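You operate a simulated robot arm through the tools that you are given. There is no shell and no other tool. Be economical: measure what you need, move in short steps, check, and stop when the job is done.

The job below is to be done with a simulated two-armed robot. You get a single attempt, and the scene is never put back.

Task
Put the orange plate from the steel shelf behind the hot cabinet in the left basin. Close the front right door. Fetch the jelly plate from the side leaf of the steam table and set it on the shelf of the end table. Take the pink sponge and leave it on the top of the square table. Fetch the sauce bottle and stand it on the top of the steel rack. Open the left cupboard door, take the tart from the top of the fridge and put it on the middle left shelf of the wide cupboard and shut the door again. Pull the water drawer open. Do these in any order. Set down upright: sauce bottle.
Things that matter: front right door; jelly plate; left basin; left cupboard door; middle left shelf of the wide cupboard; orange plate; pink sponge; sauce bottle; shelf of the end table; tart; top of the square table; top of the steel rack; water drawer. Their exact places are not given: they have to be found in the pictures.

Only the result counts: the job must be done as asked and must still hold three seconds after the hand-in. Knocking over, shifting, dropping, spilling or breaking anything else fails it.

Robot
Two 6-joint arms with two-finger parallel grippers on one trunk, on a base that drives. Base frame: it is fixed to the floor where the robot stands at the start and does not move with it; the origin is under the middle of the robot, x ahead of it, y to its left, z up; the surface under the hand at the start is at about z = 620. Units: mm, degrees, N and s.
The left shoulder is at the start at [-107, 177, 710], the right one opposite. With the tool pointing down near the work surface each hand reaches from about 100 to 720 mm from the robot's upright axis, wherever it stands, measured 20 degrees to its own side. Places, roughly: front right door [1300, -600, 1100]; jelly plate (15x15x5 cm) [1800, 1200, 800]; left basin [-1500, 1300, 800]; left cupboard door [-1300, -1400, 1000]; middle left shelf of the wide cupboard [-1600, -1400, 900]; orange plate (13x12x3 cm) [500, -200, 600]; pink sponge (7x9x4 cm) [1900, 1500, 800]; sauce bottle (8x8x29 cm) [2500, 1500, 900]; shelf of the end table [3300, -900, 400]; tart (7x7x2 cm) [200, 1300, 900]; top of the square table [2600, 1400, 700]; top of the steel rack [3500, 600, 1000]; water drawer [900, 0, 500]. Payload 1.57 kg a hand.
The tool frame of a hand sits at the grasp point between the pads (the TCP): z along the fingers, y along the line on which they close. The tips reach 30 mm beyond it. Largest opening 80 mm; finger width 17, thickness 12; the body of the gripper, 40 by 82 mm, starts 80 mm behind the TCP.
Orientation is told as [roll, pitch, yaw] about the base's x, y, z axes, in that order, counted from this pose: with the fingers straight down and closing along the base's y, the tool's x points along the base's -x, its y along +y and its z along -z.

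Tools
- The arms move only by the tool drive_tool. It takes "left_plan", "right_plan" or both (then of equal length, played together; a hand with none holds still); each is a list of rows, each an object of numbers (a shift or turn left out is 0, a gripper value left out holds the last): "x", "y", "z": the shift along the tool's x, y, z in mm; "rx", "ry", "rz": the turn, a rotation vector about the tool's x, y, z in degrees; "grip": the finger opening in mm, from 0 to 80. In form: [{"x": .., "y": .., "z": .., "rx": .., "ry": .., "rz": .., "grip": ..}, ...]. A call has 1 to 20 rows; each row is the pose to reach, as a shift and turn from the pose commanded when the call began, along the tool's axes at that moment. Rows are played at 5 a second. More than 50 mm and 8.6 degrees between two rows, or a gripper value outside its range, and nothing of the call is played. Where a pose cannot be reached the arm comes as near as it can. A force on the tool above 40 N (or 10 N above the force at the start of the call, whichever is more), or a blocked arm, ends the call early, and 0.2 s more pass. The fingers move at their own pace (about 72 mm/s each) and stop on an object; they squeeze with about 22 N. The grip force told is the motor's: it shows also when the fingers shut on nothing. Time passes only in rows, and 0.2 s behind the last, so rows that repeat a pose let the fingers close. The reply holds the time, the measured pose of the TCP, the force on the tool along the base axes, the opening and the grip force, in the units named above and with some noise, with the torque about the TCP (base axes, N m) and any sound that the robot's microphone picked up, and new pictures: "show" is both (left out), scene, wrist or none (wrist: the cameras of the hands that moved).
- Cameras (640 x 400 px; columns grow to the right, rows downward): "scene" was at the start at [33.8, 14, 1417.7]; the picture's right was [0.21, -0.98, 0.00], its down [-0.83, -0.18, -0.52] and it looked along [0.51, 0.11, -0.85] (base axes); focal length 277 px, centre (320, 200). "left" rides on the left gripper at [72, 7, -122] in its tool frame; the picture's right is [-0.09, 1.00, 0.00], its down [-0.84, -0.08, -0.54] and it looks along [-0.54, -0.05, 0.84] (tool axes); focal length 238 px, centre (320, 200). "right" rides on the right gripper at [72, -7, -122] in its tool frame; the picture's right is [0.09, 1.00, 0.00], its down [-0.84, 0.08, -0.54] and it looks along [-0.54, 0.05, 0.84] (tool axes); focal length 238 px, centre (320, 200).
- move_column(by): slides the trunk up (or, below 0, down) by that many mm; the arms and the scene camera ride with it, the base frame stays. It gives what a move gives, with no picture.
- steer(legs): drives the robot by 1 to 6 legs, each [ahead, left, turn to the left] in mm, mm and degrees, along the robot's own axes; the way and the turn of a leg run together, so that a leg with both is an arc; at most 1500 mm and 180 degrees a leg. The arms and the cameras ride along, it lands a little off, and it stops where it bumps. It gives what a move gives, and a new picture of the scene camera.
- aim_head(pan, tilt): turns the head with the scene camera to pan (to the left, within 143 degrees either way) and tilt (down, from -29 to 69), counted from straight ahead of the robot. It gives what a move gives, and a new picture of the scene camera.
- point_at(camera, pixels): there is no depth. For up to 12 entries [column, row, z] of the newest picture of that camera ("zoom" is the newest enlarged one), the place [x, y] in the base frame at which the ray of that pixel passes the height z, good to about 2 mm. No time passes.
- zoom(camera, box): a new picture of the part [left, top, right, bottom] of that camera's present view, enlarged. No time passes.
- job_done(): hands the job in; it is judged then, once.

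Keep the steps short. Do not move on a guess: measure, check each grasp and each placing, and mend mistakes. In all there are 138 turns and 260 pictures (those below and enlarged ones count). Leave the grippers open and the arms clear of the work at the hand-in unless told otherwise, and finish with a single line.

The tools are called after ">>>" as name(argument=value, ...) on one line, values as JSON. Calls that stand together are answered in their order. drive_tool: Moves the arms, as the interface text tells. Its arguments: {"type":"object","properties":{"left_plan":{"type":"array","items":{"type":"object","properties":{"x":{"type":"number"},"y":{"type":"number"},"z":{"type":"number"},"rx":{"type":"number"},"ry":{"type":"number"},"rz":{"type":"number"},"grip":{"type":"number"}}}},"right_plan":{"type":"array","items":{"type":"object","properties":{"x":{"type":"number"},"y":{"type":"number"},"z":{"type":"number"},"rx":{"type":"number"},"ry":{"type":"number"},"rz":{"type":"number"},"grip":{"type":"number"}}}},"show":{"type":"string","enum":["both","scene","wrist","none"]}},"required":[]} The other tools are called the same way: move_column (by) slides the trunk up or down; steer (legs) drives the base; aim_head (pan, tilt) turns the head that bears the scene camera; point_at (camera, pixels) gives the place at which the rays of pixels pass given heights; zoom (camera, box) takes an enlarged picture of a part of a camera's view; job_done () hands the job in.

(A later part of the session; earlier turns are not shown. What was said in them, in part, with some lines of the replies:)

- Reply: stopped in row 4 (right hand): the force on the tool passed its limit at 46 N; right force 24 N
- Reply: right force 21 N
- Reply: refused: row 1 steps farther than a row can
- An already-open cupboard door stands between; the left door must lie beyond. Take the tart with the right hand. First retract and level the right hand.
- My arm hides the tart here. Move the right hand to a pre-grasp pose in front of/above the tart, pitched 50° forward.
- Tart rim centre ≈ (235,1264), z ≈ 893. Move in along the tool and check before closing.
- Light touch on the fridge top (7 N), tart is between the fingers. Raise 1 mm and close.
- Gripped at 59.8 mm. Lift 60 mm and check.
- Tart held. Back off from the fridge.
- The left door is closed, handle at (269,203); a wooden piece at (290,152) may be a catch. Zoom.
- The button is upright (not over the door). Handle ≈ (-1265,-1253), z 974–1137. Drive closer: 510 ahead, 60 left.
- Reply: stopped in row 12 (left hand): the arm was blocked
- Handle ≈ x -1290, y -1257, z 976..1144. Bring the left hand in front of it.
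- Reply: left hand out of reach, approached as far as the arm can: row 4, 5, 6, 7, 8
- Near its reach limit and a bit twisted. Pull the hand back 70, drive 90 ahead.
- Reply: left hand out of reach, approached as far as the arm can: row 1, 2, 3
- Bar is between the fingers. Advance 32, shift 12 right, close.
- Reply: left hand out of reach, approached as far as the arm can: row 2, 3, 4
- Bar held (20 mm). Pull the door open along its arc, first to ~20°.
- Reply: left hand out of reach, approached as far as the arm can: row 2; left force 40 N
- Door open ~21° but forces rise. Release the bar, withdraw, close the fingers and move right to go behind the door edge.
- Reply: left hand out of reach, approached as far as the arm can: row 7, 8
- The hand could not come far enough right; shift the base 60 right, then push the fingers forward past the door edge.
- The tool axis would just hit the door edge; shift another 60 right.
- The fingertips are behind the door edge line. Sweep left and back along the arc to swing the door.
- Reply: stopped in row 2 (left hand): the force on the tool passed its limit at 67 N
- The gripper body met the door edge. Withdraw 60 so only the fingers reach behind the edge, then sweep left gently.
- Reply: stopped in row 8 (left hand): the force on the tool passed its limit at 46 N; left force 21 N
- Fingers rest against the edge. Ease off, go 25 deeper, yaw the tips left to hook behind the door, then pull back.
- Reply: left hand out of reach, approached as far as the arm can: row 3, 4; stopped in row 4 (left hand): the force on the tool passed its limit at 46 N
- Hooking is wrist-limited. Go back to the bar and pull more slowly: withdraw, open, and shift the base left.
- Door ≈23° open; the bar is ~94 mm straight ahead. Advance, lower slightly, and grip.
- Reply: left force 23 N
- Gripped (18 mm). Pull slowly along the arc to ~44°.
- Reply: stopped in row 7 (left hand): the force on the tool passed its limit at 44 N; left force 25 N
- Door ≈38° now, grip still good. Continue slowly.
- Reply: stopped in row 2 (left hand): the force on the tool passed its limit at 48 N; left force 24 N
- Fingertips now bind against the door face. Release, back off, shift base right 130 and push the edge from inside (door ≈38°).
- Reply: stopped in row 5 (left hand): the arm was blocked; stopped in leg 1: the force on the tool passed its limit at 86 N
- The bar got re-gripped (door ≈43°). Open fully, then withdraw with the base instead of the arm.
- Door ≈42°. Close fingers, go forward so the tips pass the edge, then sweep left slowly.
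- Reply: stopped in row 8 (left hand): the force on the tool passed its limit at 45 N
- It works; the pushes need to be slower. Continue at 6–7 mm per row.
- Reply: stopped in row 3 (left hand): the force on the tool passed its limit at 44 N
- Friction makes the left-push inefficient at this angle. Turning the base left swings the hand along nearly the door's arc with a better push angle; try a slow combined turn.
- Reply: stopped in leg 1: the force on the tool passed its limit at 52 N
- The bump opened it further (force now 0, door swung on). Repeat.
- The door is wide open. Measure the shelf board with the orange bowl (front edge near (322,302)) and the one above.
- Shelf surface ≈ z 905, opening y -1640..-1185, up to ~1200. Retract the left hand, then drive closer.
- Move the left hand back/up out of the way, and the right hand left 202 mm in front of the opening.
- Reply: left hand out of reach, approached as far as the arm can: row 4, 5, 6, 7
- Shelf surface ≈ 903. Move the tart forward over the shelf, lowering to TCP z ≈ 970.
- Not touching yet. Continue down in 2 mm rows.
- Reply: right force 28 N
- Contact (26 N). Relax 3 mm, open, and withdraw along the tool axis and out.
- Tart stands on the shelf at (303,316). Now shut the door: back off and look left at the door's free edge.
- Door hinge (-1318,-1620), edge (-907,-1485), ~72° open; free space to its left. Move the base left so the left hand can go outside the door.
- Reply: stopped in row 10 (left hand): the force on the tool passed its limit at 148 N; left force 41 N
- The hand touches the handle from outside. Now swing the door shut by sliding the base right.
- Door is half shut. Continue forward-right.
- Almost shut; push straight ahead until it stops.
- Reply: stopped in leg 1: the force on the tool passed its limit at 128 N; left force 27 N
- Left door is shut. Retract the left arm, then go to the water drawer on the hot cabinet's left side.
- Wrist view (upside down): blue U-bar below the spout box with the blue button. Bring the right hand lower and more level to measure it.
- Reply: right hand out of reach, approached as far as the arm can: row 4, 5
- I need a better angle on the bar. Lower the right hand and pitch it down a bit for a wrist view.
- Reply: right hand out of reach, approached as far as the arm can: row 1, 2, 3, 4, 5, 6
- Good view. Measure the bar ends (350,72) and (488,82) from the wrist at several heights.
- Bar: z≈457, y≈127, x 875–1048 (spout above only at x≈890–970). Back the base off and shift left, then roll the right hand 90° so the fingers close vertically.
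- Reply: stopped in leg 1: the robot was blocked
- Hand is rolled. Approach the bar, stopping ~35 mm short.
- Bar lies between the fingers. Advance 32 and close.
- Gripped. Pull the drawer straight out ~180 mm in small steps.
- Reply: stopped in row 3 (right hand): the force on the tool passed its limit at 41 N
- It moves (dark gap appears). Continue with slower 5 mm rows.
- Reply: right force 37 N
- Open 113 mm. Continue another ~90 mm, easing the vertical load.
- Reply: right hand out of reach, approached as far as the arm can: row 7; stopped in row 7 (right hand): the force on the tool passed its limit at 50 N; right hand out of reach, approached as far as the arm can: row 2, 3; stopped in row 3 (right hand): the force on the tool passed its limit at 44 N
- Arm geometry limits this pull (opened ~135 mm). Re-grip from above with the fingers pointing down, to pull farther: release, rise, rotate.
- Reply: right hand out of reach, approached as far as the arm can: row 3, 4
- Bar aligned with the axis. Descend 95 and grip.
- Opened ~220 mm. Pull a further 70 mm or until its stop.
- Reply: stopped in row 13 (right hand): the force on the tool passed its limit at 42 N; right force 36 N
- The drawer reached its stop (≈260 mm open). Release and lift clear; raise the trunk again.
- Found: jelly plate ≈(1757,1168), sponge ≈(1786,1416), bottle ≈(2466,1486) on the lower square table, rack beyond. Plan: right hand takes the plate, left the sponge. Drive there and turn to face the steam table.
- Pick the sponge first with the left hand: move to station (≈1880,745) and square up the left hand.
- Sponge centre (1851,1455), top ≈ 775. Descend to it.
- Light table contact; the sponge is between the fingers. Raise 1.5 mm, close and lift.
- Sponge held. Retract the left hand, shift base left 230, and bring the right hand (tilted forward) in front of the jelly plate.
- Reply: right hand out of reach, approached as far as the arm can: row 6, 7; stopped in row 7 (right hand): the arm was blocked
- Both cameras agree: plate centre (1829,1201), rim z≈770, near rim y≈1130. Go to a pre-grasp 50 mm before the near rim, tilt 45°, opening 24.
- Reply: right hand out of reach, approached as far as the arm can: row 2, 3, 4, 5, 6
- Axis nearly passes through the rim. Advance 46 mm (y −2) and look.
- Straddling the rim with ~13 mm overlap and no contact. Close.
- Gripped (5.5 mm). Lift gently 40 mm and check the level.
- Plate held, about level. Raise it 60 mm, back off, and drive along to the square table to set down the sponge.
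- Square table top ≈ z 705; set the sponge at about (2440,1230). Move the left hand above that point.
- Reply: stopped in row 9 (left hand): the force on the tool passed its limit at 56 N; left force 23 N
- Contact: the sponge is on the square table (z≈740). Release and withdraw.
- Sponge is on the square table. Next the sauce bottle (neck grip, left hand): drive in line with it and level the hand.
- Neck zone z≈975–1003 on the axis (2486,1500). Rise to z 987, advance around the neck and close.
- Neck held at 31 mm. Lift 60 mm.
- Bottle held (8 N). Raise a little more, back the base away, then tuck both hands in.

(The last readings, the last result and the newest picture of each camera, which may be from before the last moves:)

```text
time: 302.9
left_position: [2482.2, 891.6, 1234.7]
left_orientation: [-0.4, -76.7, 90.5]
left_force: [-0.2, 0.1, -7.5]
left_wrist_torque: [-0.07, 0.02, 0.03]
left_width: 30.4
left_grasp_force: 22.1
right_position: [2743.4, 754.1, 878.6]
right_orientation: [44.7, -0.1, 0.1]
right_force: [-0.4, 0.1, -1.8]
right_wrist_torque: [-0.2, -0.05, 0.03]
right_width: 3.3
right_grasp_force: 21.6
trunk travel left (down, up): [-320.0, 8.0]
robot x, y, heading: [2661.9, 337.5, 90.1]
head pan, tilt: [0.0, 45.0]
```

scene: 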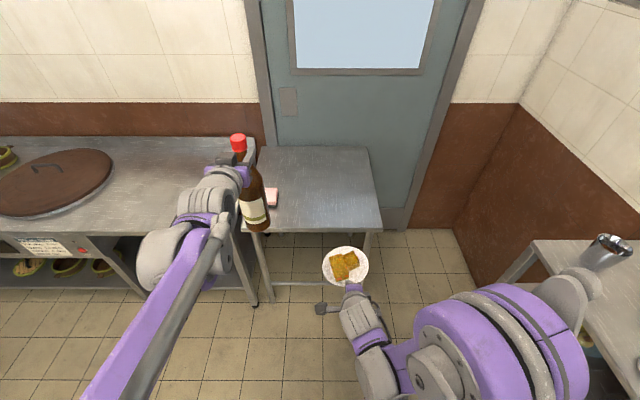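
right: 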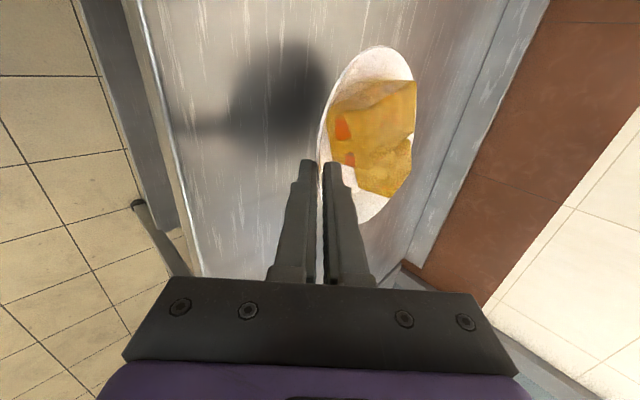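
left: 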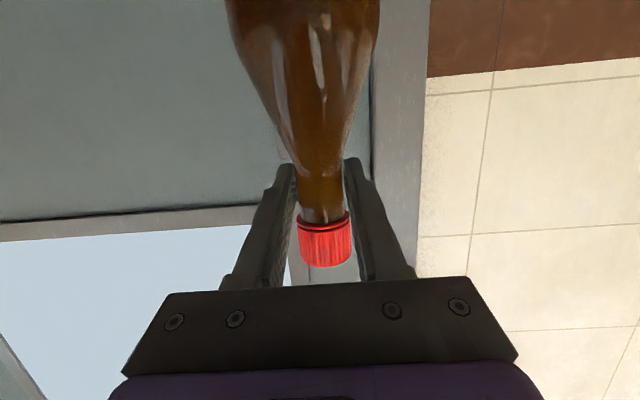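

Turn to face the rack (heading ≈ −20°) after moving away from it, stopping short.

>>> steer(legs=[[0, 250, 0], [0, 0, -110], [10, 380, 0]])

>>> aim_head(pan=12, tilt=32)

```text
time: 313.9
left_position: [3152.5, 631.7, 1232.9]
left_orientation: [-0.4, -76.7, -22.5]
left_force: [-0.2, 0.2, -6.8]
left_wrist_torque: [0.0, 0.06, -0.01]
left_width: 30.0
left_grasp_force: 22.5
right_position: [2922.7, 443.7, 878.7]
right_orientation: [44.8, -0.2, -112.9]
right_force: [-0.2, 0.0, -1.9]
right_wrist_torque: [0.02, 0.2, -0.02]
right_width: 3.4
right_grasp_force: 22.1
trunk travel left (down, up): [-320.0, 8.0]
robot x, y, heading: [2573.7, 681.6, -22.5]
head pan, tilt: [0.0, 45.0]
```

scene: 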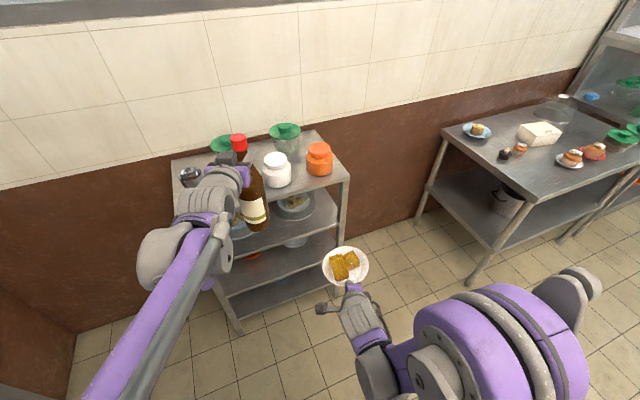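

```text
time: 314.7
left_position: [3152.5, 632.0, 1234.4]
left_orientation: [-0.4, -76.8, -22.3]
left_force: [0.3, -0.9, -7.7]
left_wrist_torque: [0.0, 0.04, 0.01]
left_width: 29.9
left_grasp_force: 21.8
right_position: [2922.1, 443.1, 879.6]
right_orientation: [44.8, -0.1, -112.9]
right_force: [-0.5, 0.5, -1.9]
right_wrist_torque: [0.07, 0.18, -0.02]
right_width: 3.4
right_grasp_force: 22.4
trunk travel left (down, up): [-320.0, 8.0]
robot x, y, heading: [2570.3, 679.6, -22.7]
head pan, tilt: [12.0, 32.0]
```

scene: 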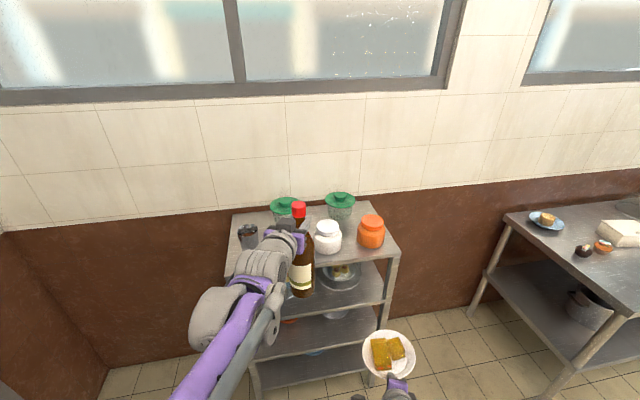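

>>> point_at(camera="scene", pixels=[[398, 256, 1000], [398, 256, 950], [398, 256, 900], [371, 245, 950], [328, 253, 950], [248, 248, 950], [340, 217, 950], [285, 222, 950], [226, 275, 950], [372, 203, 950], [232, 213, 950]])

>>> zoom(camera="scene", box=[210, 180, 410, 305])

```text
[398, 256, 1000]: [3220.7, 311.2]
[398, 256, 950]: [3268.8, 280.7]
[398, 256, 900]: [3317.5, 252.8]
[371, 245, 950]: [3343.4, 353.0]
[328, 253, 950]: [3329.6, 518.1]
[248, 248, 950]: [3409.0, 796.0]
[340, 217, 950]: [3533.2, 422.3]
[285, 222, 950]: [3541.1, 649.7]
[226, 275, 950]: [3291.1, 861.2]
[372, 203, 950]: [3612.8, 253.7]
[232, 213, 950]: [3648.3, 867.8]
```

```text
3.20 times, centred on (310, 242) of scene
```

zoom: 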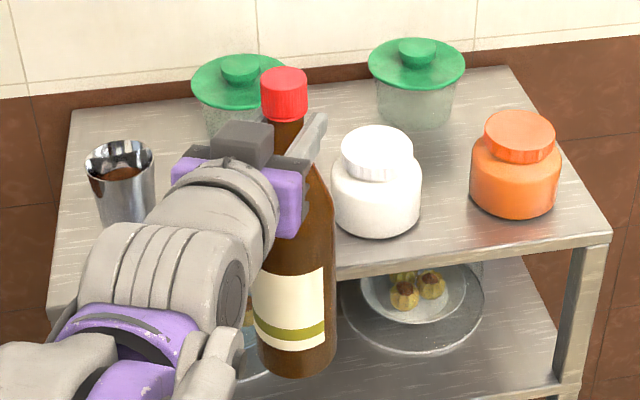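

Free spot on the rack top between cup and white pot, ≈(3390,662). Advance base 150, then arm left 119 / forward 48.

>>> steer(legs=[[150, 0, 0]])

>>> drive_tool(left_plan=[{"y": 30, "x": -2, "z": 8}, {"y": 60, "x": -4, "z": 16}, {"y": 90, "x": -7, "z": 28}, {"y": 119, "x": -11, "z": 46.8}, {"y": 119, "x": -11, "z": 46.8}], show="scene")

>>> zoom(camera="left", box=[0, 0, 640, 400])

```text
time: 316.0
left_position: [3286.5, 576.8, 1233.5]
left_orientation: [-0.5, -76.7, -22.4]
left_force: [-0.7, -0.9, -7.0]
left_wrist_torque: [-0.02, -0.01, 0.0]
left_width: 30.3
left_grasp_force: 21.7
right_position: [3057.5, 387.6, 877.8]
right_orientation: [44.8, -0.1, -112.9]
right_force: [0.5, 0.0, -2.1]
right_wrist_torque: [0.04, 0.16, -0.03]
right_width: 3.8
right_grasp_force: 21.9
trunk travel left (down, up): [-320.0, 8.0]
robot x, y, heading: [2702.1, 624.0, -22.5]
head pan, tilt: [12.0, 32.0]
```

scene: 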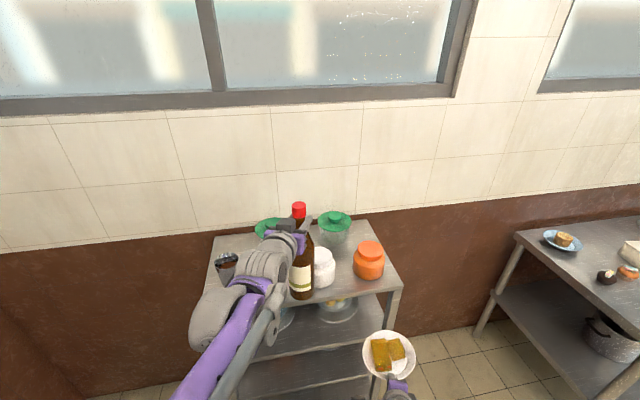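

```text
time: 317.2
left_position: [3377.4, 666.9, 1234.5]
left_orientation: [-0.3, -76.7, -22.5]
left_force: [-0.7, -1.0, -7.5]
left_wrist_torque: [0.03, 0.02, -0.02]
left_width: 30.2
left_grasp_force: 21.8
right_position: [3056.9, 387.2, 879.4]
right_orientation: [44.9, -0.1, -112.8]
right_force: [-0.1, -0.3, -2.2]
right_wrist_torque: [0.06, 0.21, 0.03]
right_width: 3.6
right_grasp_force: 21.6
trunk travel left (down, up): [-320.0, 8.0]
robot x, y, heading: [2702.4, 625.5, -22.5]
head pan, tilt: [12.0, 32.0]
```

scene: 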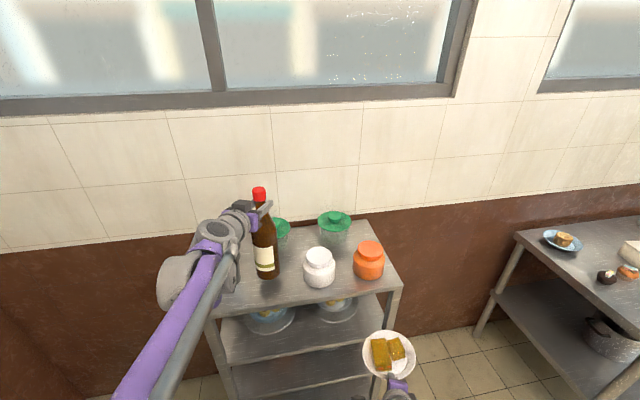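

```text
1.00 times, centred on (320, 200) of left (not enlarged: the box is as wide or as high as the picture)
```

zoom: 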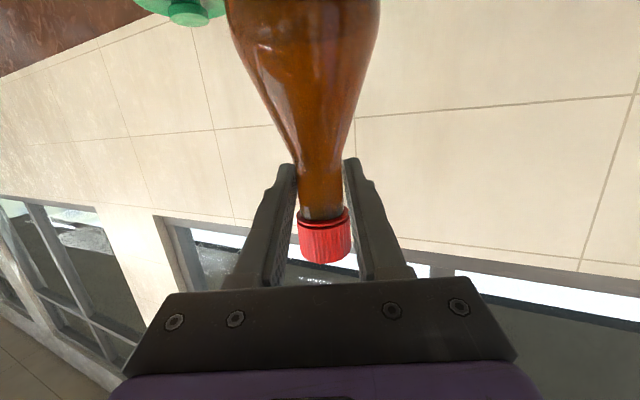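

>>> point_at(camera="scene", pixels=[[402, 291, 950], [402, 291, 900], [402, 291, 1000], [320, 286, 950], [320, 286, 900], [370, 278, 950], [268, 280, 990], [280, 238, 950]])

>>> zoom(camera="scene", box=[190, 180, 410, 330])

```text
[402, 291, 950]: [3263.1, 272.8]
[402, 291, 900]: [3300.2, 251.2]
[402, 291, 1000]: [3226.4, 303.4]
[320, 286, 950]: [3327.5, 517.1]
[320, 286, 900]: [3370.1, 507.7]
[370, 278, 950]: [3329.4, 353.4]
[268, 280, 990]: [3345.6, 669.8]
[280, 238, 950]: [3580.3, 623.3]
```

```text
2.67 times, centred on (300, 255) of scene
```

zoom: 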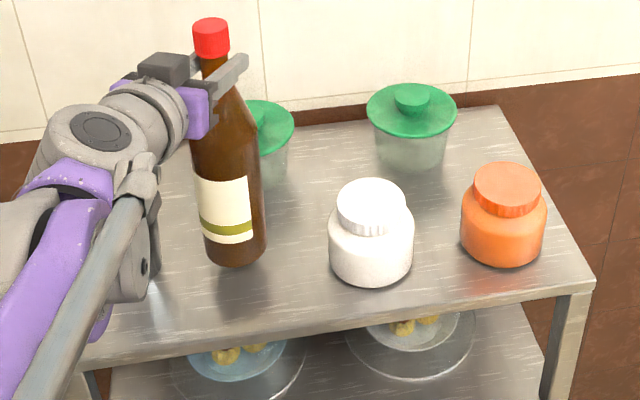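

Rack top ≈ z 953, bottle base ≈ 990. Lower slowly until it stands.

>>> drive_tool(left_plan=[{"x": 12, "z": 3}, {"x": 22, "z": 5}, {"x": 27, "z": 6.3}, {"x": 30, "z": 7}, {"x": 32, "z": 7.5}, {"x": 34, "z": 8}, {"x": 36, "z": 8.4}, {"x": 38, "z": 8.9}], show="none")

```text
time: 319.0
left_position: [3374.3, 666.1, 1197.7]
left_orientation: [-0.3, -76.8, -22.4]
left_force: [-2.4, 2.6, 19.5]
left_wrist_torque: [0.01, -0.18, 0.01]
left_width: 29.9
left_grasp_force: 22.1
right_position: [3056.0, 387.9, 880.3]
right_orientation: [44.8, 0.0, -112.8]
right_force: [-0.2, -0.2, -1.6]
right_wrist_torque: [0.06, 0.17, 0.02]
right_width: 3.7
right_grasp_force: 22.3
trunk travel left (down, up): [-320.0, 8.0]
robot x, y, heading: [2702.4, 625.0, -22.7]
head pan, tilt: [12.0, 32.0]
```

It stands (force +19 N). Ease off, open and withdraw straight back.

>>> drive_tool(left_plan=[{"x": -2}, {"x": -2, "grip": 50}, {"x": -2, "grip": 80}, {"x": -2, "grip": 80}, {"x": 4, "z": -25}, {"x": 12, "z": -60}, {"x": 20, "z": -95}, {"x": 28, "z": -135}, {"x": 30, "z": -175}, {"x": 30, "z": -215}], show="scene")

>>> zoom(camera="scene", box=[190, 180, 410, 330])

```text
time: 321.2
left_position: [3175.9, 745.9, 1217.4]
left_orientation: [-0.2, -76.7, -22.4]
left_force: [0.2, 0.2, 0.2]
left_wrist_torque: [0.01, -0.02, 0.05]
left_width: 79.9
left_grasp_force: 0.0
right_position: [3057.7, 387.2, 879.9]
right_orientation: [44.8, -0.1, -112.7]
right_force: [-0.5, -0.8, -2.1]
right_wrist_torque: [0.08, 0.17, 0.02]
right_width: 3.6
right_grasp_force: 21.6
trunk travel left (down, up): [-320.0, 8.0]
robot x, y, heading: [2704.3, 624.7, -22.5]
head pan, tilt: [12.0, 32.0]
```

scene: 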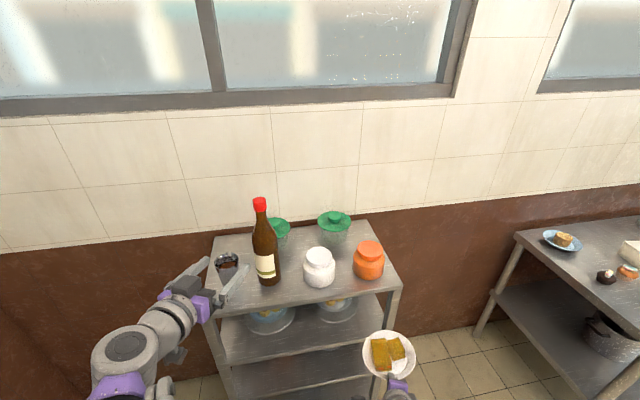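

```text
2.67 times, centred on (300, 255) of scene
```

zoom: 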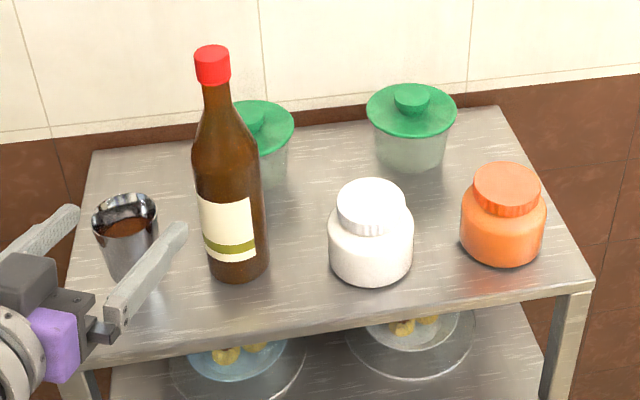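

Bottle stands upright. Now the end table: measure what is visible, then drive to face it with the plate.

>>> point_at(camera="scene", pixels=[[476, 334, 0], [515, 234, 800], [515, 234, 850], [497, 292, 400], [585, 395, 400], [640, 185, 800]])

>>> steer(legs=[[-350, 0, 22.5], [0, -1400, 0]])

>>> aim_head(pan=0, tilt=35)

```text
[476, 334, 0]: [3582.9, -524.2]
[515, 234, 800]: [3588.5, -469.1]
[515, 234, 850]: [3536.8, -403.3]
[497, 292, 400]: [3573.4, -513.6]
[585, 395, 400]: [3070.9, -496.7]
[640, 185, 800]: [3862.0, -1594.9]
```

```text
time: 335.6
left_position: [2764.0, -424.1, 1216.4]
left_orientation: [-0.3, -76.7, 0.9]
left_force: [-0.4, -0.2, 0.6]
left_wrist_torque: [-0.02, 0.01, 0.01]
left_width: 80.1
left_grasp_force: 0.0
right_position: [2795.1, -802.6, 879.8]
right_orientation: [44.9, -0.1, -89.6]
right_force: [0.3, 0.4, -2.5]
right_wrist_torque: [-0.02, 0.21, 0.0]
right_width: 3.6
right_grasp_force: 22.3
trunk travel left (down, up): [-320.0, 8.0]
robot x, y, heading: [2378.8, -726.2, 0.4]
head pan, tilt: [12.0, 32.0]
```

scene: 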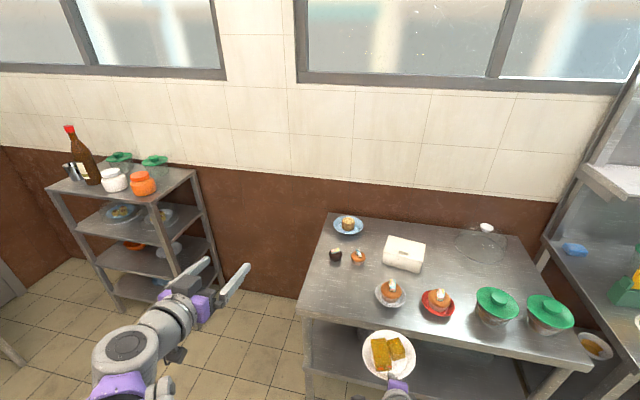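

```text
time: 336.4
left_position: [2765.0, -424.1, 1215.7]
left_orientation: [-0.3, -76.7, 0.9]
left_force: [0.0, 0.6, 0.7]
left_wrist_torque: [-0.04, -0.02, -0.03]
left_width: 80.0
left_grasp_force: 0.1
right_position: [2795.7, -802.6, 879.6]
right_orientation: [44.8, 0.0, -89.7]
right_force: [0.0, 0.6, -2.8]
right_wrist_torque: [-0.02, 0.21, 0.01]
right_width: 3.4
right_grasp_force: 22.2
trunk travel left (down, up): [-320.0, 8.0]
robot x, y, heading: [2379.7, -725.9, 0.5]
head pan, tilt: [0.0, 35.0]
```

scene: 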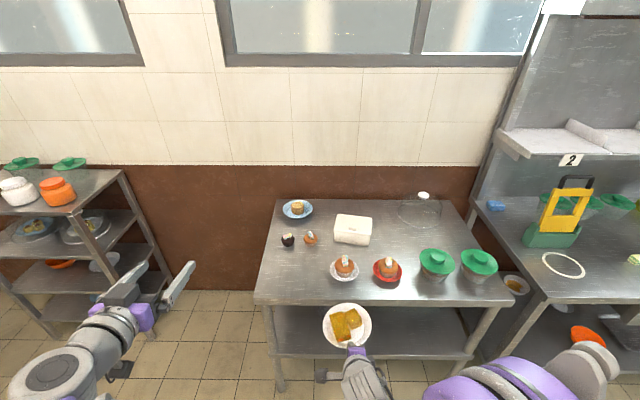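

>>> point_at(camera="scene", pixels=[[281, 391, 0], [466, 366, 200], [256, 300, 750], [256, 300, 700], [512, 302, 750], [276, 356, 400], [276, 356, 350], [465, 358, 400], [465, 358, 350], [276, 310, 400], [440, 310, 400], [256, 300, 800]])

>>> move_column(by=-280)

>>> aim_head(pan=0, tilt=30)

```text
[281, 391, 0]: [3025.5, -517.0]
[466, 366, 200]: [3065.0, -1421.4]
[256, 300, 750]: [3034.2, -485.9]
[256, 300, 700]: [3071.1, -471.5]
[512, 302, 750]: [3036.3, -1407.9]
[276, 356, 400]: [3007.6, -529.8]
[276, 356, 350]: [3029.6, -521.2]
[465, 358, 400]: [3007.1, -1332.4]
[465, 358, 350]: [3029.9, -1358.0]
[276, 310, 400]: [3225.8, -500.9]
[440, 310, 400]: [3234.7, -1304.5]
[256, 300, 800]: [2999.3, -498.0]
```

```text
time: 339.2
left_position: [2763.9, -425.2, 937.6]
left_orientation: [-0.3, -76.7, 0.9]
left_force: [0.3, -0.3, 0.2]
left_wrist_torque: [0.01, 0.03, 0.0]
left_width: 80.0
left_grasp_force: 0.1
right_position: [2794.2, -801.7, 598.9]
right_orientation: [44.8, -0.2, -89.6]
right_force: [0.1, 0.4, -2.2]
right_wrist_torque: [-0.02, 0.22, 0.0]
right_width: 3.6
right_grasp_force: 22.0
trunk travel left (down, up): [-40.0, 288.0]
robot x, y, heading: [2377.2, -722.6, 0.8]
head pan, tilt: [0.0, 35.0]
```

```text
time: 339.9
left_position: [2764.1, -425.3, 936.8]
left_orientation: [-0.3, -76.7, 1.0]
left_force: [1.2, 0.3, 0.4]
left_wrist_torque: [-0.01, 0.0, 0.01]
left_width: 79.9
left_grasp_force: 0.1
right_position: [2794.8, -802.7, 600.0]
right_orientation: [44.6, -0.1, -89.5]
right_force: [0.8, 0.8, -2.7]
right_wrist_torque: [-0.03, 0.24, 0.0]
right_width: 3.8
right_grasp_force: 22.4
trunk travel left (down, up): [-40.0, 288.0]
robot x, y, heading: [2379.8, -722.7, 0.9]
head pan, tilt: [0.0, 30.0]
```

scene: 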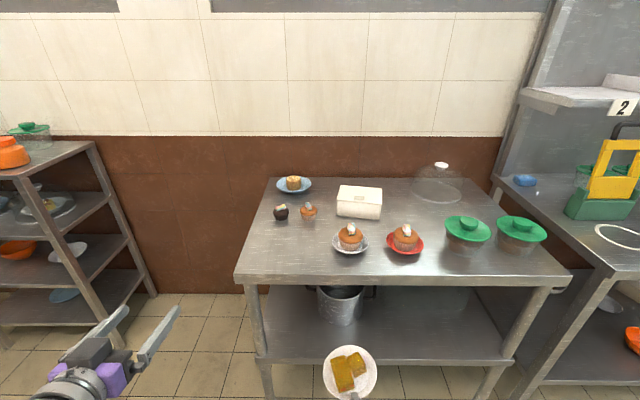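

>>> point_at(camera="scene", pixels=[[236, 281, 750], [236, 281, 800], [236, 281, 720], [262, 364, 350], [262, 364, 400], [508, 364, 350], [340, 324, 360], [318, 300, 450]])

>>> drive_tool(right_plan=[{"y": -14, "z": 14}, {"y": -30, "z": 30}, {"y": -48, "z": 48}, {"y": -66, "z": 66}, {"y": -80, "z": 80}, {"y": -80, "z": 80}], show="none")

>>> steer(legs=[[0, -210, -0.8]])

```text
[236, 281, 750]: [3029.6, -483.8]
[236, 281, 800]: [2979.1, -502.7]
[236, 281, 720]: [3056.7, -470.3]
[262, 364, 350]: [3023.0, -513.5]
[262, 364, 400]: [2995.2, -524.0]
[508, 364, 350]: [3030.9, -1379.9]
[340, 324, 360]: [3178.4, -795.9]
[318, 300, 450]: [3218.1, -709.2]
```

```text
time: 341.3
left_position: [2763.4, -425.5, 936.4]
left_orientation: [-0.3, -76.7, 0.9]
left_force: [-0.7, 0.2, 0.2]
left_wrist_torque: [0.03, 0.0, 0.0]
left_width: 80.0
left_grasp_force: 0.1
right_position: [2801.2, -801.8, 492.5]
right_orientation: [44.7, 0.0, -89.7]
right_force: [-0.1, 0.9, -2.2]
right_wrist_torque: [-0.01, 0.22, -0.05]
right_width: 3.4
right_grasp_force: 21.9
right hand out of reach, approached as far as the arm can: row 5, 6
trunk travel left (down, up): [-40.0, 288.0]
robot x, y, heading: [2375.2, -722.8, 0.6]
head pan, tilt: [0.0, 30.0]
```

```text
time: 343.8
left_position: [2768.5, -642.6, 935.9]
left_orientation: [-0.2, -76.7, -0.1]
left_force: [0.5, 0.0, -0.2]
left_wrist_torque: [-0.01, 0.0, 0.0]
left_width: 80.0
left_grasp_force: 0.0
right_position: [2801.7, -1018.4, 492.3]
right_orientation: [44.8, 0.0, -90.4]
right_force: [-0.1, -1.1, -2.2]
right_wrist_torque: [-0.01, 0.19, -0.01]
right_width: 3.6
right_grasp_force: 21.7
trunk travel left (down, up): [-40.0, 288.0]
robot x, y, heading: [2378.0, -931.8, -0.1]
head pan, tilt: [0.0, 30.0]
```

scene: 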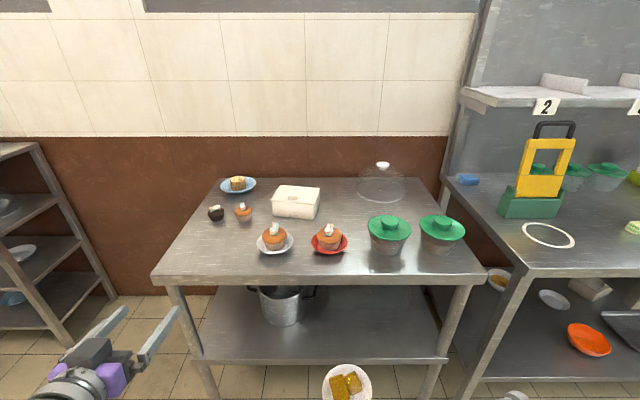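

Shelf ≈ z 352, free space at y≈-1018 right of the pot. Drive in 225 mm, extend slightly, lower the trunk 40 and the arm 50.

>>> steer(legs=[[225, 0, 0]])

>>> drive_tool(right_plan=[{"y": 10, "z": 10}, {"y": 20, "z": 20}, {"y": 30, "z": 30}, {"y": 30, "z": 30}], show="none")

>>> move_column(by=-40)

>>> drive_tool(right_plan=[{"y": -10, "z": 10}, {"y": -20, "z": 20}, {"y": -27, "z": 27}, {"y": -32, "z": 32}, {"y": -32, "z": 32}], show="both")

```text
time: 345.4
left_position: [2993.9, -646.2, 935.6]
left_orientation: [-0.3, -76.7, -0.4]
left_force: [0.3, 0.1, 1.0]
left_wrist_torque: [-0.03, 0.0, 0.0]
left_width: 79.8
left_grasp_force: 0.0
right_position: [3023.7, -1022.6, 492.0]
right_orientation: [44.7, -0.1, -90.9]
right_force: [1.1, 0.4, -1.9]
right_wrist_torque: [-0.03, 0.21, 0.02]
right_width: 3.4
right_grasp_force: 21.8
trunk travel left (down, up): [-40.0, 288.0]
robot x, y, heading: [2599.1, -935.8, -0.7]
head pan, tilt: [0.0, 30.0]
```

scene: 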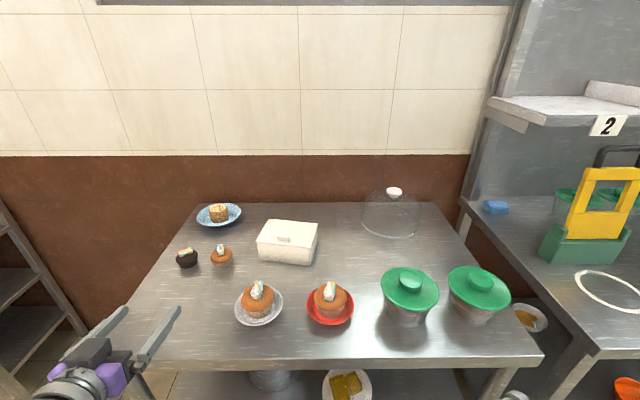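

```text
time: 346.4
left_position: [2993.4, -646.7, 937.0]
left_orientation: [-0.4, -76.7, -0.4]
left_force: [0.8, -0.3, -0.1]
left_wrist_torque: [0.01, -0.03, 0.01]
left_width: 79.8
left_grasp_force: 0.1
right_position: [3067.6, -1024.8, 491.5]
right_orientation: [44.7, -0.1, -90.8]
right_force: [-1.1, -0.2, -1.3]
right_wrist_torque: [0.02, 0.18, 0.06]
right_width: 3.6
right_grasp_force: 21.9
trunk travel left (down, up): [-40.0, 288.0]
robot x, y, heading: [2598.8, -937.2, -0.9]
head pan, tilt: [0.0, 30.0]
```

```text
time: 347.3
left_position: [2994.3, -645.8, 896.3]
left_orientation: [-0.3, -76.8, -0.2]
left_force: [-0.1, 0.2, 0.0]
left_wrist_torque: [0.02, 0.0, 0.01]
left_width: 80.1
left_grasp_force: 0.0
right_position: [3065.7, -1023.2, 452.1]
right_orientation: [44.7, 0.0, -90.9]
right_force: [0.1, -0.8, -2.4]
right_wrist_torque: [-0.03, 0.19, 0.01]
right_width: 3.6
right_grasp_force: 21.8
trunk travel left (down, up): [0.0, 328.0]
robot x, y, heading: [2598.9, -939.2, -0.7]
head pan, tilt: [0.0, 30.0]
```

```text
time: 347.8
left_position: [2993.3, -646.4, 896.3]
left_orientation: [-0.6, -76.8, -0.2]
left_force: [0.3, -0.2, 1.0]
left_wrist_torque: [0.01, -0.01, 0.01]
left_width: 80.0
left_grasp_force: 0.1
right_position: [3064.9, -1023.3, 432.4]
right_orientation: [45.4, -0.1, -90.6]
right_force: [-2.1, 0.5, 12.8]
right_wrist_torque: [0.14, -0.35, -0.02]
right_width: 7.2
right_grasp_force: 21.6
trunk travel left (down, up): [0.0, 328.0]
robot x, y, heading: [2600.0, -937.4, -0.8]
head pan, tilt: [0.0, 30.0]
stopped in row 2 (right hand): the force on the tool passed its limit at 61 N (the readings are from after the stop); the commanded pose is now the measured one
```

scene: 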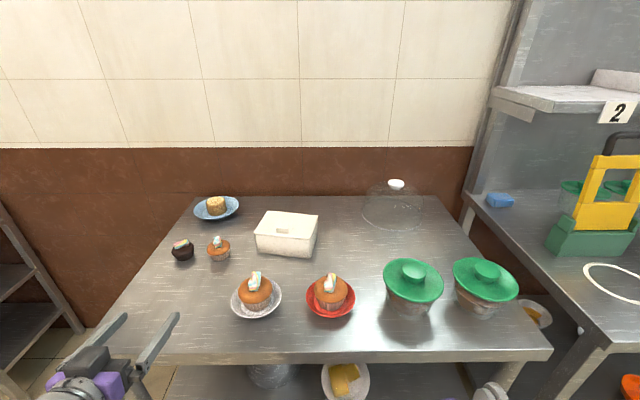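
right: 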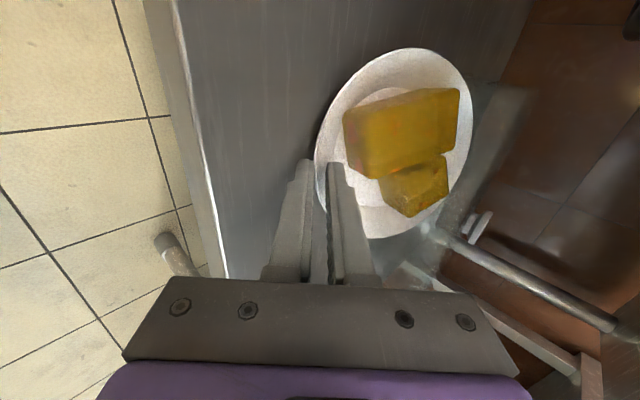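

Plate touched down (shelf ≈ z 393); jelly still in place. Open a little and withdraw along the finger axis.

>>> drive_tool(right_plan=[{"z": -1}, {"z": -1, "grip": 18}, {"z": -1, "grip": 18}, {"z": -10, "grip": 18}, {"z": -25}, {"z": -45}, {"z": -70}, {"z": -95}], show="wrist")

```text
time: 349.6
left_position: [2993.9, -646.9, 896.5]
left_orientation: [-0.4, -76.8, -0.4]
left_force: [-0.4, -1.3, 0.5]
left_wrist_torque: [0.01, 0.0, 0.01]
left_width: 79.9
left_grasp_force: 0.0
right_position: [3000.2, -1021.6, 497.5]
right_orientation: [45.2, -0.1, -90.6]
right_force: [0.7, 0.2, -0.3]
right_wrist_torque: [0.02, -0.02, 0.0]
right_width: 18.2
right_grasp_force: 0.0
trunk travel left (down, up): [0.0, 328.0]
robot x, y, heading: [2600.0, -937.9, -1.0]
head pan, tilt: [0.0, 30.0]
```

right: 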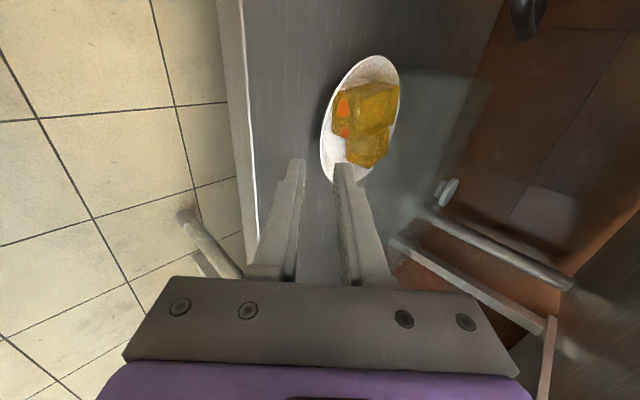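

Jelly plate is on the shelf. Now the front right door: back off, raise trunk, turn toward the hot cabinet and look.

>>> steer(legs=[[-350, 0, 0], [0, 0, 180]])

>>> move_column(by=260)

>>> aim_head(pan=-5, tilt=25)

```text
time: 359.3
left_position: [1855.2, -1228.6, 897.1]
left_orientation: [-0.5, -76.7, -179.4]
left_force: [0.0, -0.1, -0.4]
left_wrist_torque: [-0.03, 0.02, -0.01]
left_width: 80.4
left_grasp_force: 0.0
right_position: [1841.6, -851.8, 497.7]
right_orientation: [45.2, -0.1, 90.3]
right_force: [0.3, 0.1, -0.3]
right_wrist_torque: [0.06, 0.01, -0.02]
right_width: 18.1
right_grasp_force: 0.1
trunk travel left (down, up): [0.0, 328.0]
robot x, y, heading: [2245.3, -930.3, -179.9]
head pan, tilt: [0.0, 30.0]
```

scene: 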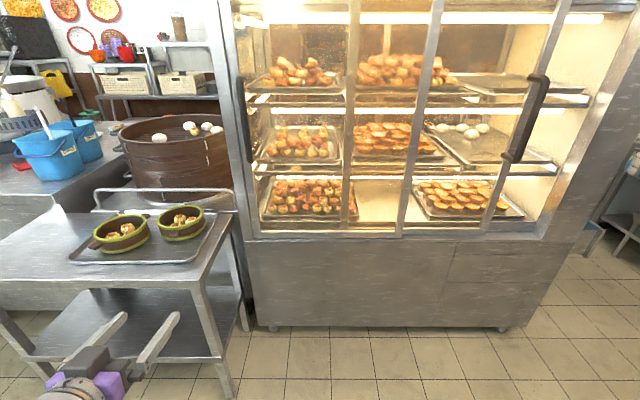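

```text
time: 362.0
left_position: [1856.6, -1229.5, 1156.6]
left_orientation: [-0.4, -76.6, -179.4]
left_force: [0.6, 0.4, 0.4]
left_wrist_torque: [-0.01, -0.01, 0.01]
left_width: 80.2
left_grasp_force: 0.1
right_position: [1828.5, -853.0, 767.4]
right_orientation: [46.2, 0.0, 90.3]
right_force: [0.5, 0.1, -1.1]
right_wrist_torque: [0.0, 0.01, -0.02]
right_width: 17.8
right_grasp_force: 0.1
trunk travel left (down, up): [-260.0, 68.0]
robot x, y, heading: [2244.6, -931.0, -179.6]
head pan, tilt: [0.0, 30.0]
```

```text
time: 362.7
left_position: [1855.4, -1228.9, 1157.4]
left_orientation: [-0.4, -76.7, -179.4]
left_force: [0.8, 0.1, 0.0]
left_wrist_torque: [-0.01, 0.03, 0.04]
left_width: 80.0
left_grasp_force: 0.1
right_position: [1827.4, -854.0, 767.3]
right_orientation: [46.2, -0.1, 90.4]
right_force: [0.0, 0.6, -0.6]
right_wrist_torque: [-0.01, 0.03, 0.0]
right_width: 18.2
right_grasp_force: 0.1
trunk travel left (down, up): [-260.0, 68.0]
robot x, y, heading: [2245.1, -929.2, -179.6]
head pan, tilt: [-5.0, 25.0]
```

scene: 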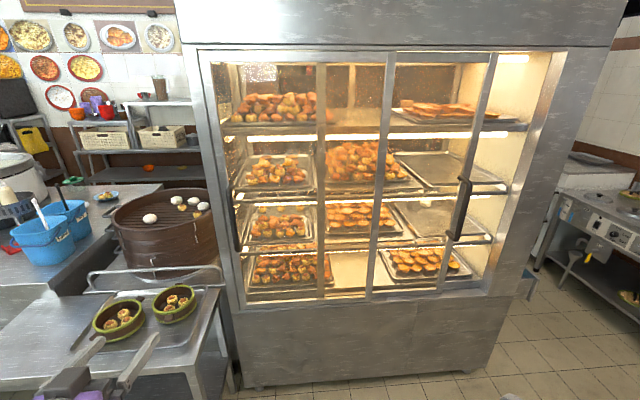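

The front doors slide: the right door stands ~17 cm short of its jamb, handle at (460,210). Measure the handle, raise the right hand (fingers closed), and move in front of it.

>>> point_at(camera="scene", pixels=[[455, 240, 910], [455, 240, 880], [464, 180, 1171], [464, 180, 1140], [470, 292, 720], [545, 200, 1100], [370, 295, 720]])

>>> drive_tool(right_plan=[{"y": 30, "z": -29, "grip": 0}, {"y": 60, "z": -58}, {"y": 90, "z": -87}, {"y": 120, "z": -116}, {"y": 150, "z": -145}, {"y": 180, "z": -173}], show="none")

>>> steer(legs=[[0, -460, 0], [330, 0, 0]])

>>> zoom(camera="right", box=[0, 0, 640, 400])

```text
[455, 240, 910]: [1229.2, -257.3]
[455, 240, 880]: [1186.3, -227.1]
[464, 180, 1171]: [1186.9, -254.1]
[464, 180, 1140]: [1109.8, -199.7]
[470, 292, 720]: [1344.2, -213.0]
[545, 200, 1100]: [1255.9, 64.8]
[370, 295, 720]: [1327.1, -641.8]
```

```text
time: 364.1
left_position: [1855.7, -1228.5, 1156.2]
left_orientation: [-0.3, -76.7, -179.5]
left_force: [-0.6, 0.8, 1.3]
left_wrist_torque: [-0.01, 0.02, -0.02]
left_width: 79.9
left_grasp_force: 0.1
right_position: [1827.5, -853.6, 1022.6]
right_orientation: [46.1, -0.1, 90.2]
right_force: [0.3, 0.2, 0.4]
right_wrist_torque: [0.0, -0.02, 0.02]
right_width: 0.0
right_grasp_force: 21.9
trunk travel left (down, up): [-260.0, 68.0]
robot x, y, heading: [2243.1, -929.8, -179.8]
head pan, tilt: [-5.0, 25.0]
```

```text
time: 370.4
left_position: [1523.8, -764.9, 1156.3]
left_orientation: [-0.5, -76.7, 179.7]
left_force: [-0.4, 0.3, 0.2]
left_wrist_torque: [-0.01, 0.03, -0.01]
left_width: 79.8
left_grasp_force: 0.0
right_position: [1502.3, -388.8, 1022.0]
right_orientation: [46.2, -0.1, 89.5]
right_force: [-0.6, 0.0, 0.0]
right_wrist_torque: [-0.02, -0.01, 0.01]
right_width: 0.0
right_grasp_force: 21.1
trunk travel left (down, up): [-260.0, 68.0]
robot x, y, heading: [1922.1, -475.7, 179.1]
head pan, tilt: [-5.0, 25.0]
```

scene: 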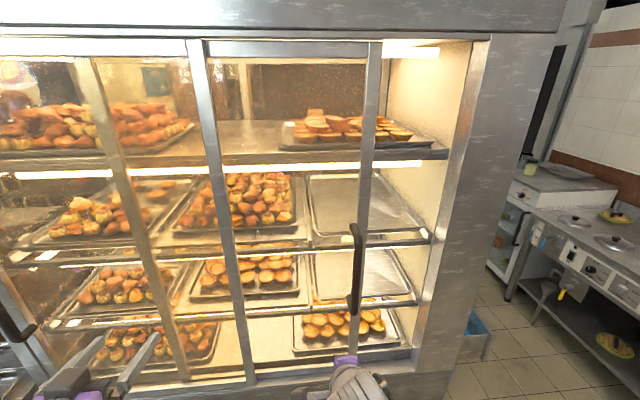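

```text
1.00 times, centred on (320, 200) of right (not enlarged: the box is as wide or as high as the picture)
```

zoom: 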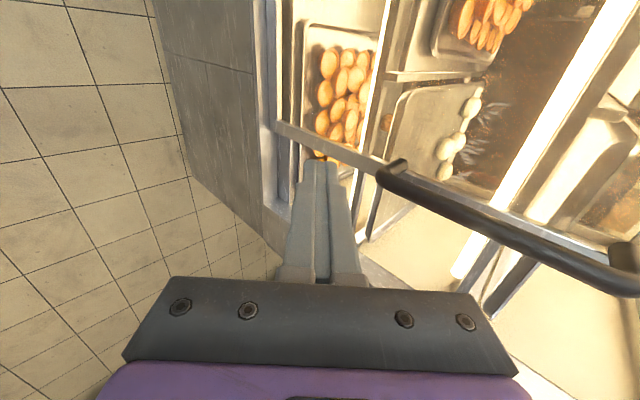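

>>> point_at(camera="scene", pixels=[[352, 308, 910], [352, 308, 950], [352, 308, 880], [355, 230, 1171], [355, 230, 1120], [355, 230, 1200], [363, 372, 720], [440, 372, 720]])

>>> zoom(camera="scene", box=[280, 190, 440, 320])

```text
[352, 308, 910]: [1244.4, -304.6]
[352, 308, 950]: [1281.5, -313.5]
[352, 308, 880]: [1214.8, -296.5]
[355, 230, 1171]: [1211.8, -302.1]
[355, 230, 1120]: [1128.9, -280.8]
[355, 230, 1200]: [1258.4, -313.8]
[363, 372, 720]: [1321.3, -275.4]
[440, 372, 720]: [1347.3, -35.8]
```

```text
3.08 times, centred on (360, 255) of scene
```

zoom: 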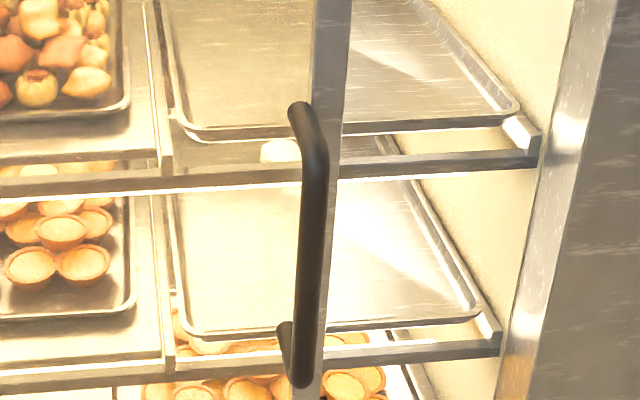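

Handle bar: y≈-317, z 971–1206, x≈1305; jamb ≈ y -36. Bring the closed fingertips to the left of the bar at its depth.

>>> drive_tool(right_plan=[{"y": 36, "z": 17}, {"y": 72, "z": 34}, {"y": 108, "z": 52}, {"y": 144, "z": 69}, {"y": 170, "z": 82}, {"y": 179, "z": 87}, {"y": 179, "z": 87}], show="both")

>>> zoom(camera="scene", box=[240, 180, 440, 330])

```text
time: 371.9
left_position: [1524.4, -764.2, 1157.3]
left_orientation: [-0.3, -76.7, 179.7]
left_force: [0.5, -1.4, 0.5]
left_wrist_torque: [0.0, 0.02, 0.03]
left_width: 79.9
left_grasp_force: 0.0
right_position: [1315.9, -384.4, 1092.9]
right_orientation: [46.2, 0.0, 89.4]
right_force: [-0.3, 0.0, -0.3]
right_wrist_torque: [-0.02, -0.01, 0.01]
right_width: 0.0
right_grasp_force: 21.7
trunk travel left (down, up): [-260.0, 68.0]
robot x, y, heading: [1917.0, -471.2, 179.3]
head pan, tilt: [-5.0, 25.0]
```

scene: 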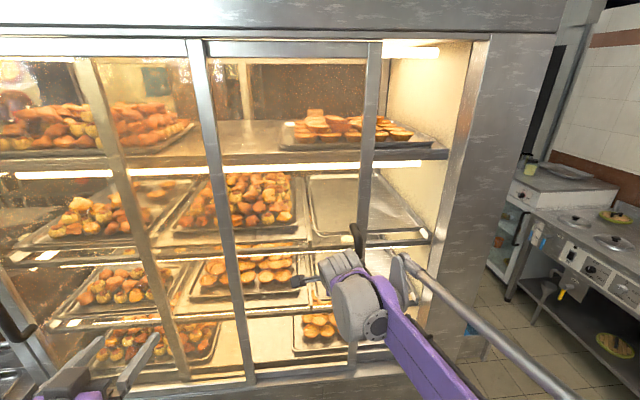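
right: 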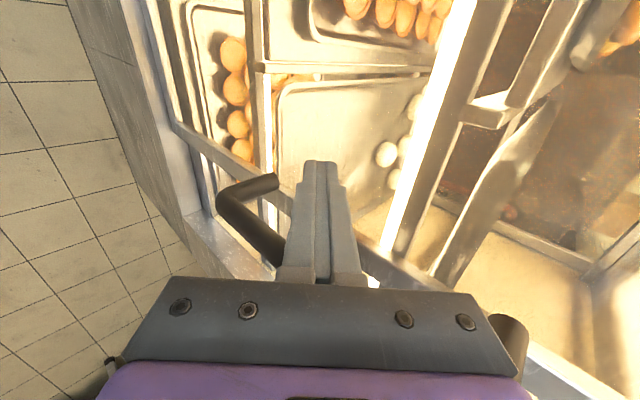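

```text
2.67 times, centred on (340, 255) of scene
```

zoom: 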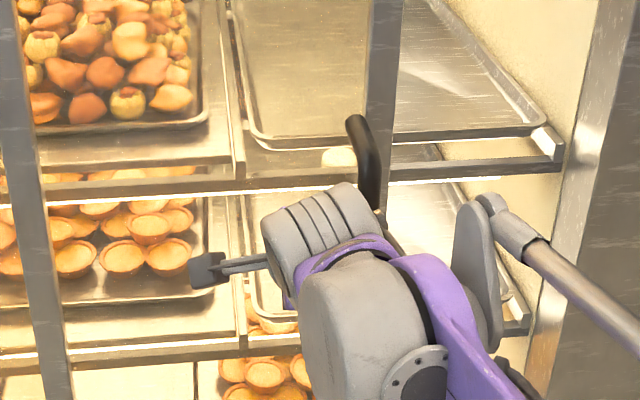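

Fingers are just left of the bar. Push right by sliding the base.

>>> steer(legs=[[0, -320, 0]])

```text
time: 374.6
left_position: [1528.0, -509.4, 1156.5]
left_orientation: [-0.5, -76.6, 179.7]
left_force: [0.8, 0.0, -0.2]
left_wrist_torque: [0.02, -0.02, -0.02]
left_width: 79.9
left_grasp_force: 0.0
right_position: [1320.3, -135.4, 1093.2]
right_orientation: [46.4, 0.5, 89.9]
right_force: [0.1, -4.2, -0.4]
right_wrist_torque: [0.13, -0.06, -0.04]
right_width: 0.1
right_grasp_force: 21.6
trunk travel left (down, up): [-260.0, 68.0]
robot x, y, heading: [1923.5, -216.6, 179.0]
head pan, tilt: [-5.0, 25.0]
stopped in leg 1: the force on the tool passed its limit at 51 N (the readings are from after the stop); the commanded pose is now the measured one
```

scene: 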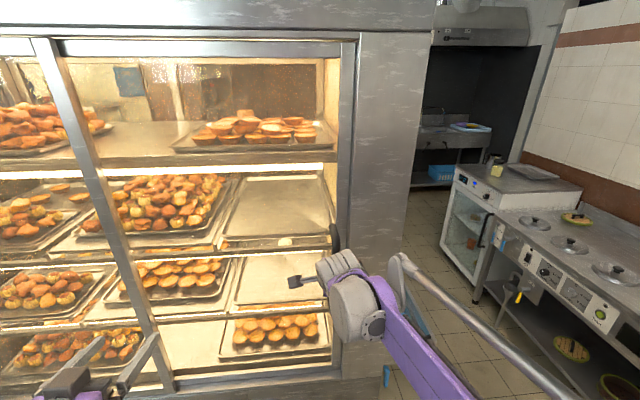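

The door reached its jamb apparently. Push once more to be sure and zoom.

>>> steer(legs=[[0, -40, 0]])

>>> zoom(camera="scene", box=[280, 20, 440, 380])

```text
time: 375.5
left_position: [1528.3, -495.8, 1155.9]
left_orientation: [-0.5, -76.6, -179.9]
left_force: [-0.2, 0.6, -0.1]
left_wrist_torque: [0.03, 0.0, 0.04]
left_width: 79.9
left_grasp_force: 0.0
right_position: [1320.0, -136.8, 1093.3]
right_orientation: [46.5, 1.1, 91.0]
right_force: [-2.4, -16.0, 1.3]
right_wrist_torque: [0.4, -0.05, -0.06]
right_width: 0.2
right_grasp_force: 21.1
trunk travel left (down, up): [-260.0, 68.0]
robot x, y, heading: [1919.8, -199.2, 179.5]
head pan, tilt: [-5.0, 25.0]
stopped in leg 1: the force on the tool passed its limit at 52 N (the readings are from after the stop); the commanded pose is now the measured one
```

scene: 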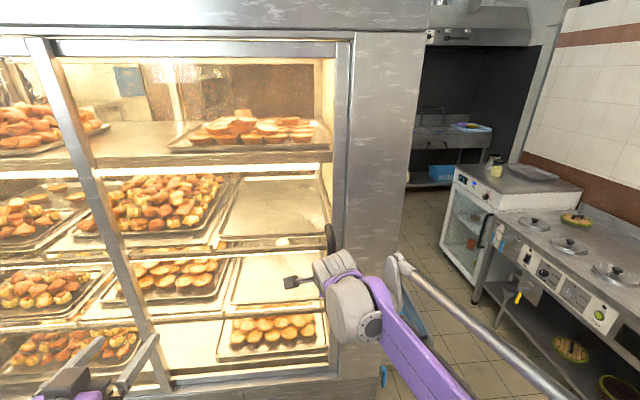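

```text
1.11 times, centred on (360, 200) of scene
```

zoom: 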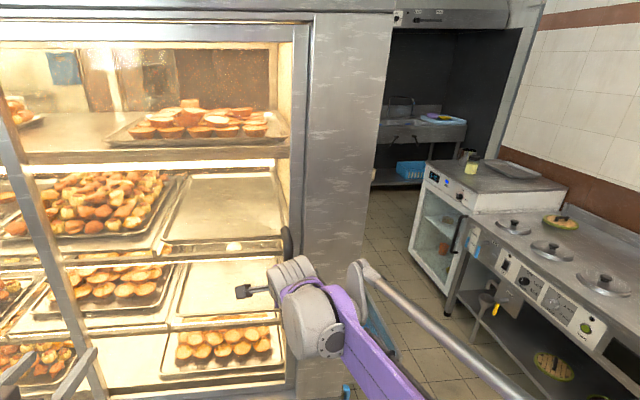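

The hand no longer advances – door is shut. Withdraw the right hand, open it, and step back for a last look.

>>> drive_tool(right_plan=[{"x": 15}, {"x": 35}, {"x": 35, "y": -28, "z": -28}, {"x": 35, "y": -56, "z": -56}, {"x": 35, "y": -84, "z": -84}, {"x": 35, "y": -112, "z": -112, "grip": 60}, {"x": 35, "y": -112, "z": -112}], show="none")

>>> steer(legs=[[-350, 250, 0]])

>>> aim_head(pan=-10, tilt=20)

```text
time: 377.1
left_position: [1528.0, -496.1, 1157.8]
left_orientation: [-0.4, -76.7, 179.8]
left_force: [-0.6, 0.8, -0.1]
left_wrist_torque: [-0.01, 0.0, 0.0]
left_width: 79.8
left_grasp_force: 0.1
right_position: [1477.3, -164.7, 1091.2]
right_orientation: [46.3, 1.0, 90.6]
right_force: [0.1, 0.4, 0.1]
right_wrist_torque: [-0.01, -0.02, 0.01]
right_width: 60.1
right_grasp_force: 0.0
trunk travel left (down, up): [-260.0, 68.0]
robot x, y, heading: [1921.8, -201.7, 179.6]
head pan, tilt: [-5.0, 25.0]
```

```text
time: 379.9
left_position: [1883.4, -743.8, 1157.0]
left_orientation: [-0.4, -76.7, -179.6]
left_force: [0.3, -0.7, -0.2]
left_wrist_torque: [0.0, 0.02, -0.01]
left_width: 80.1
left_grasp_force: 0.0
right_position: [1829.3, -413.4, 1091.0]
right_orientation: [46.4, 1.0, 91.5]
right_force: [0.4, -0.7, -0.5]
right_wrist_torque: [0.03, 0.01, 0.02]
right_width: 59.8
right_grasp_force: 0.1
trunk travel left (down, up): [-260.0, 68.0]
robot x, y, heading: [2270.8, -448.2, -179.8]
head pan, tilt: [-5.0, 25.0]
```

scene: 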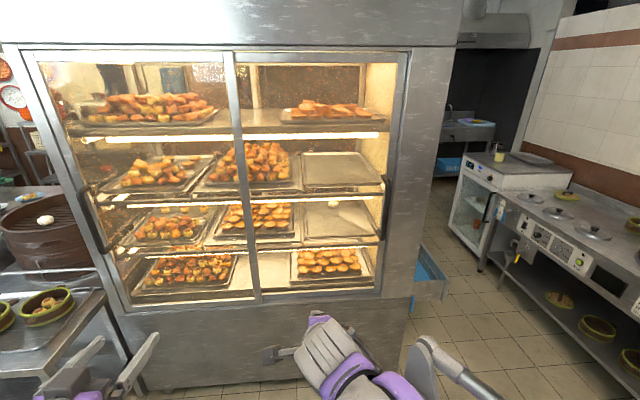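

```text
time: 380.5
left_position: [1884.0, -744.6, 1156.5]
left_orientation: [-0.5, -76.7, -179.7]
left_force: [0.1, 0.2, -0.1]
left_wrist_torque: [0.01, 0.02, -0.01]
left_width: 79.9
left_grasp_force: 0.1
right_position: [1830.1, -415.3, 1089.8]
right_orientation: [46.5, 1.0, 91.4]
right_force: [0.0, 0.4, 0.0]
right_wrist_torque: [-0.02, 0.01, 0.01]
right_width: 60.1
right_grasp_force: 0.2
trunk travel left (down, up): [-260.0, 68.0]
robot x, y, heading: [2272.4, -448.7, -179.9]
head pan, tilt: [-10.0, 20.0]
```

scene: 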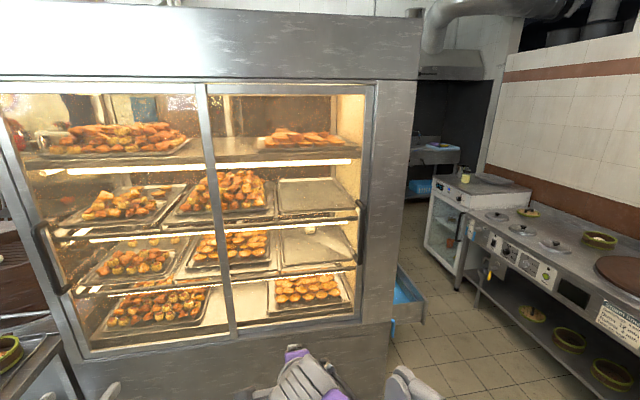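

Both sliding doors now sit against their jambs, so the front right door is shut. The water drawer is still open, the grippers are open and the arms are clear. I'm handing in.

>>> job_done()

```text
The job is handed in.
```

All seven parts of the job were carried out and it is handed in; I don't have the judge's verdict, and I only rechecked the front right door and the water drawer at the very end.
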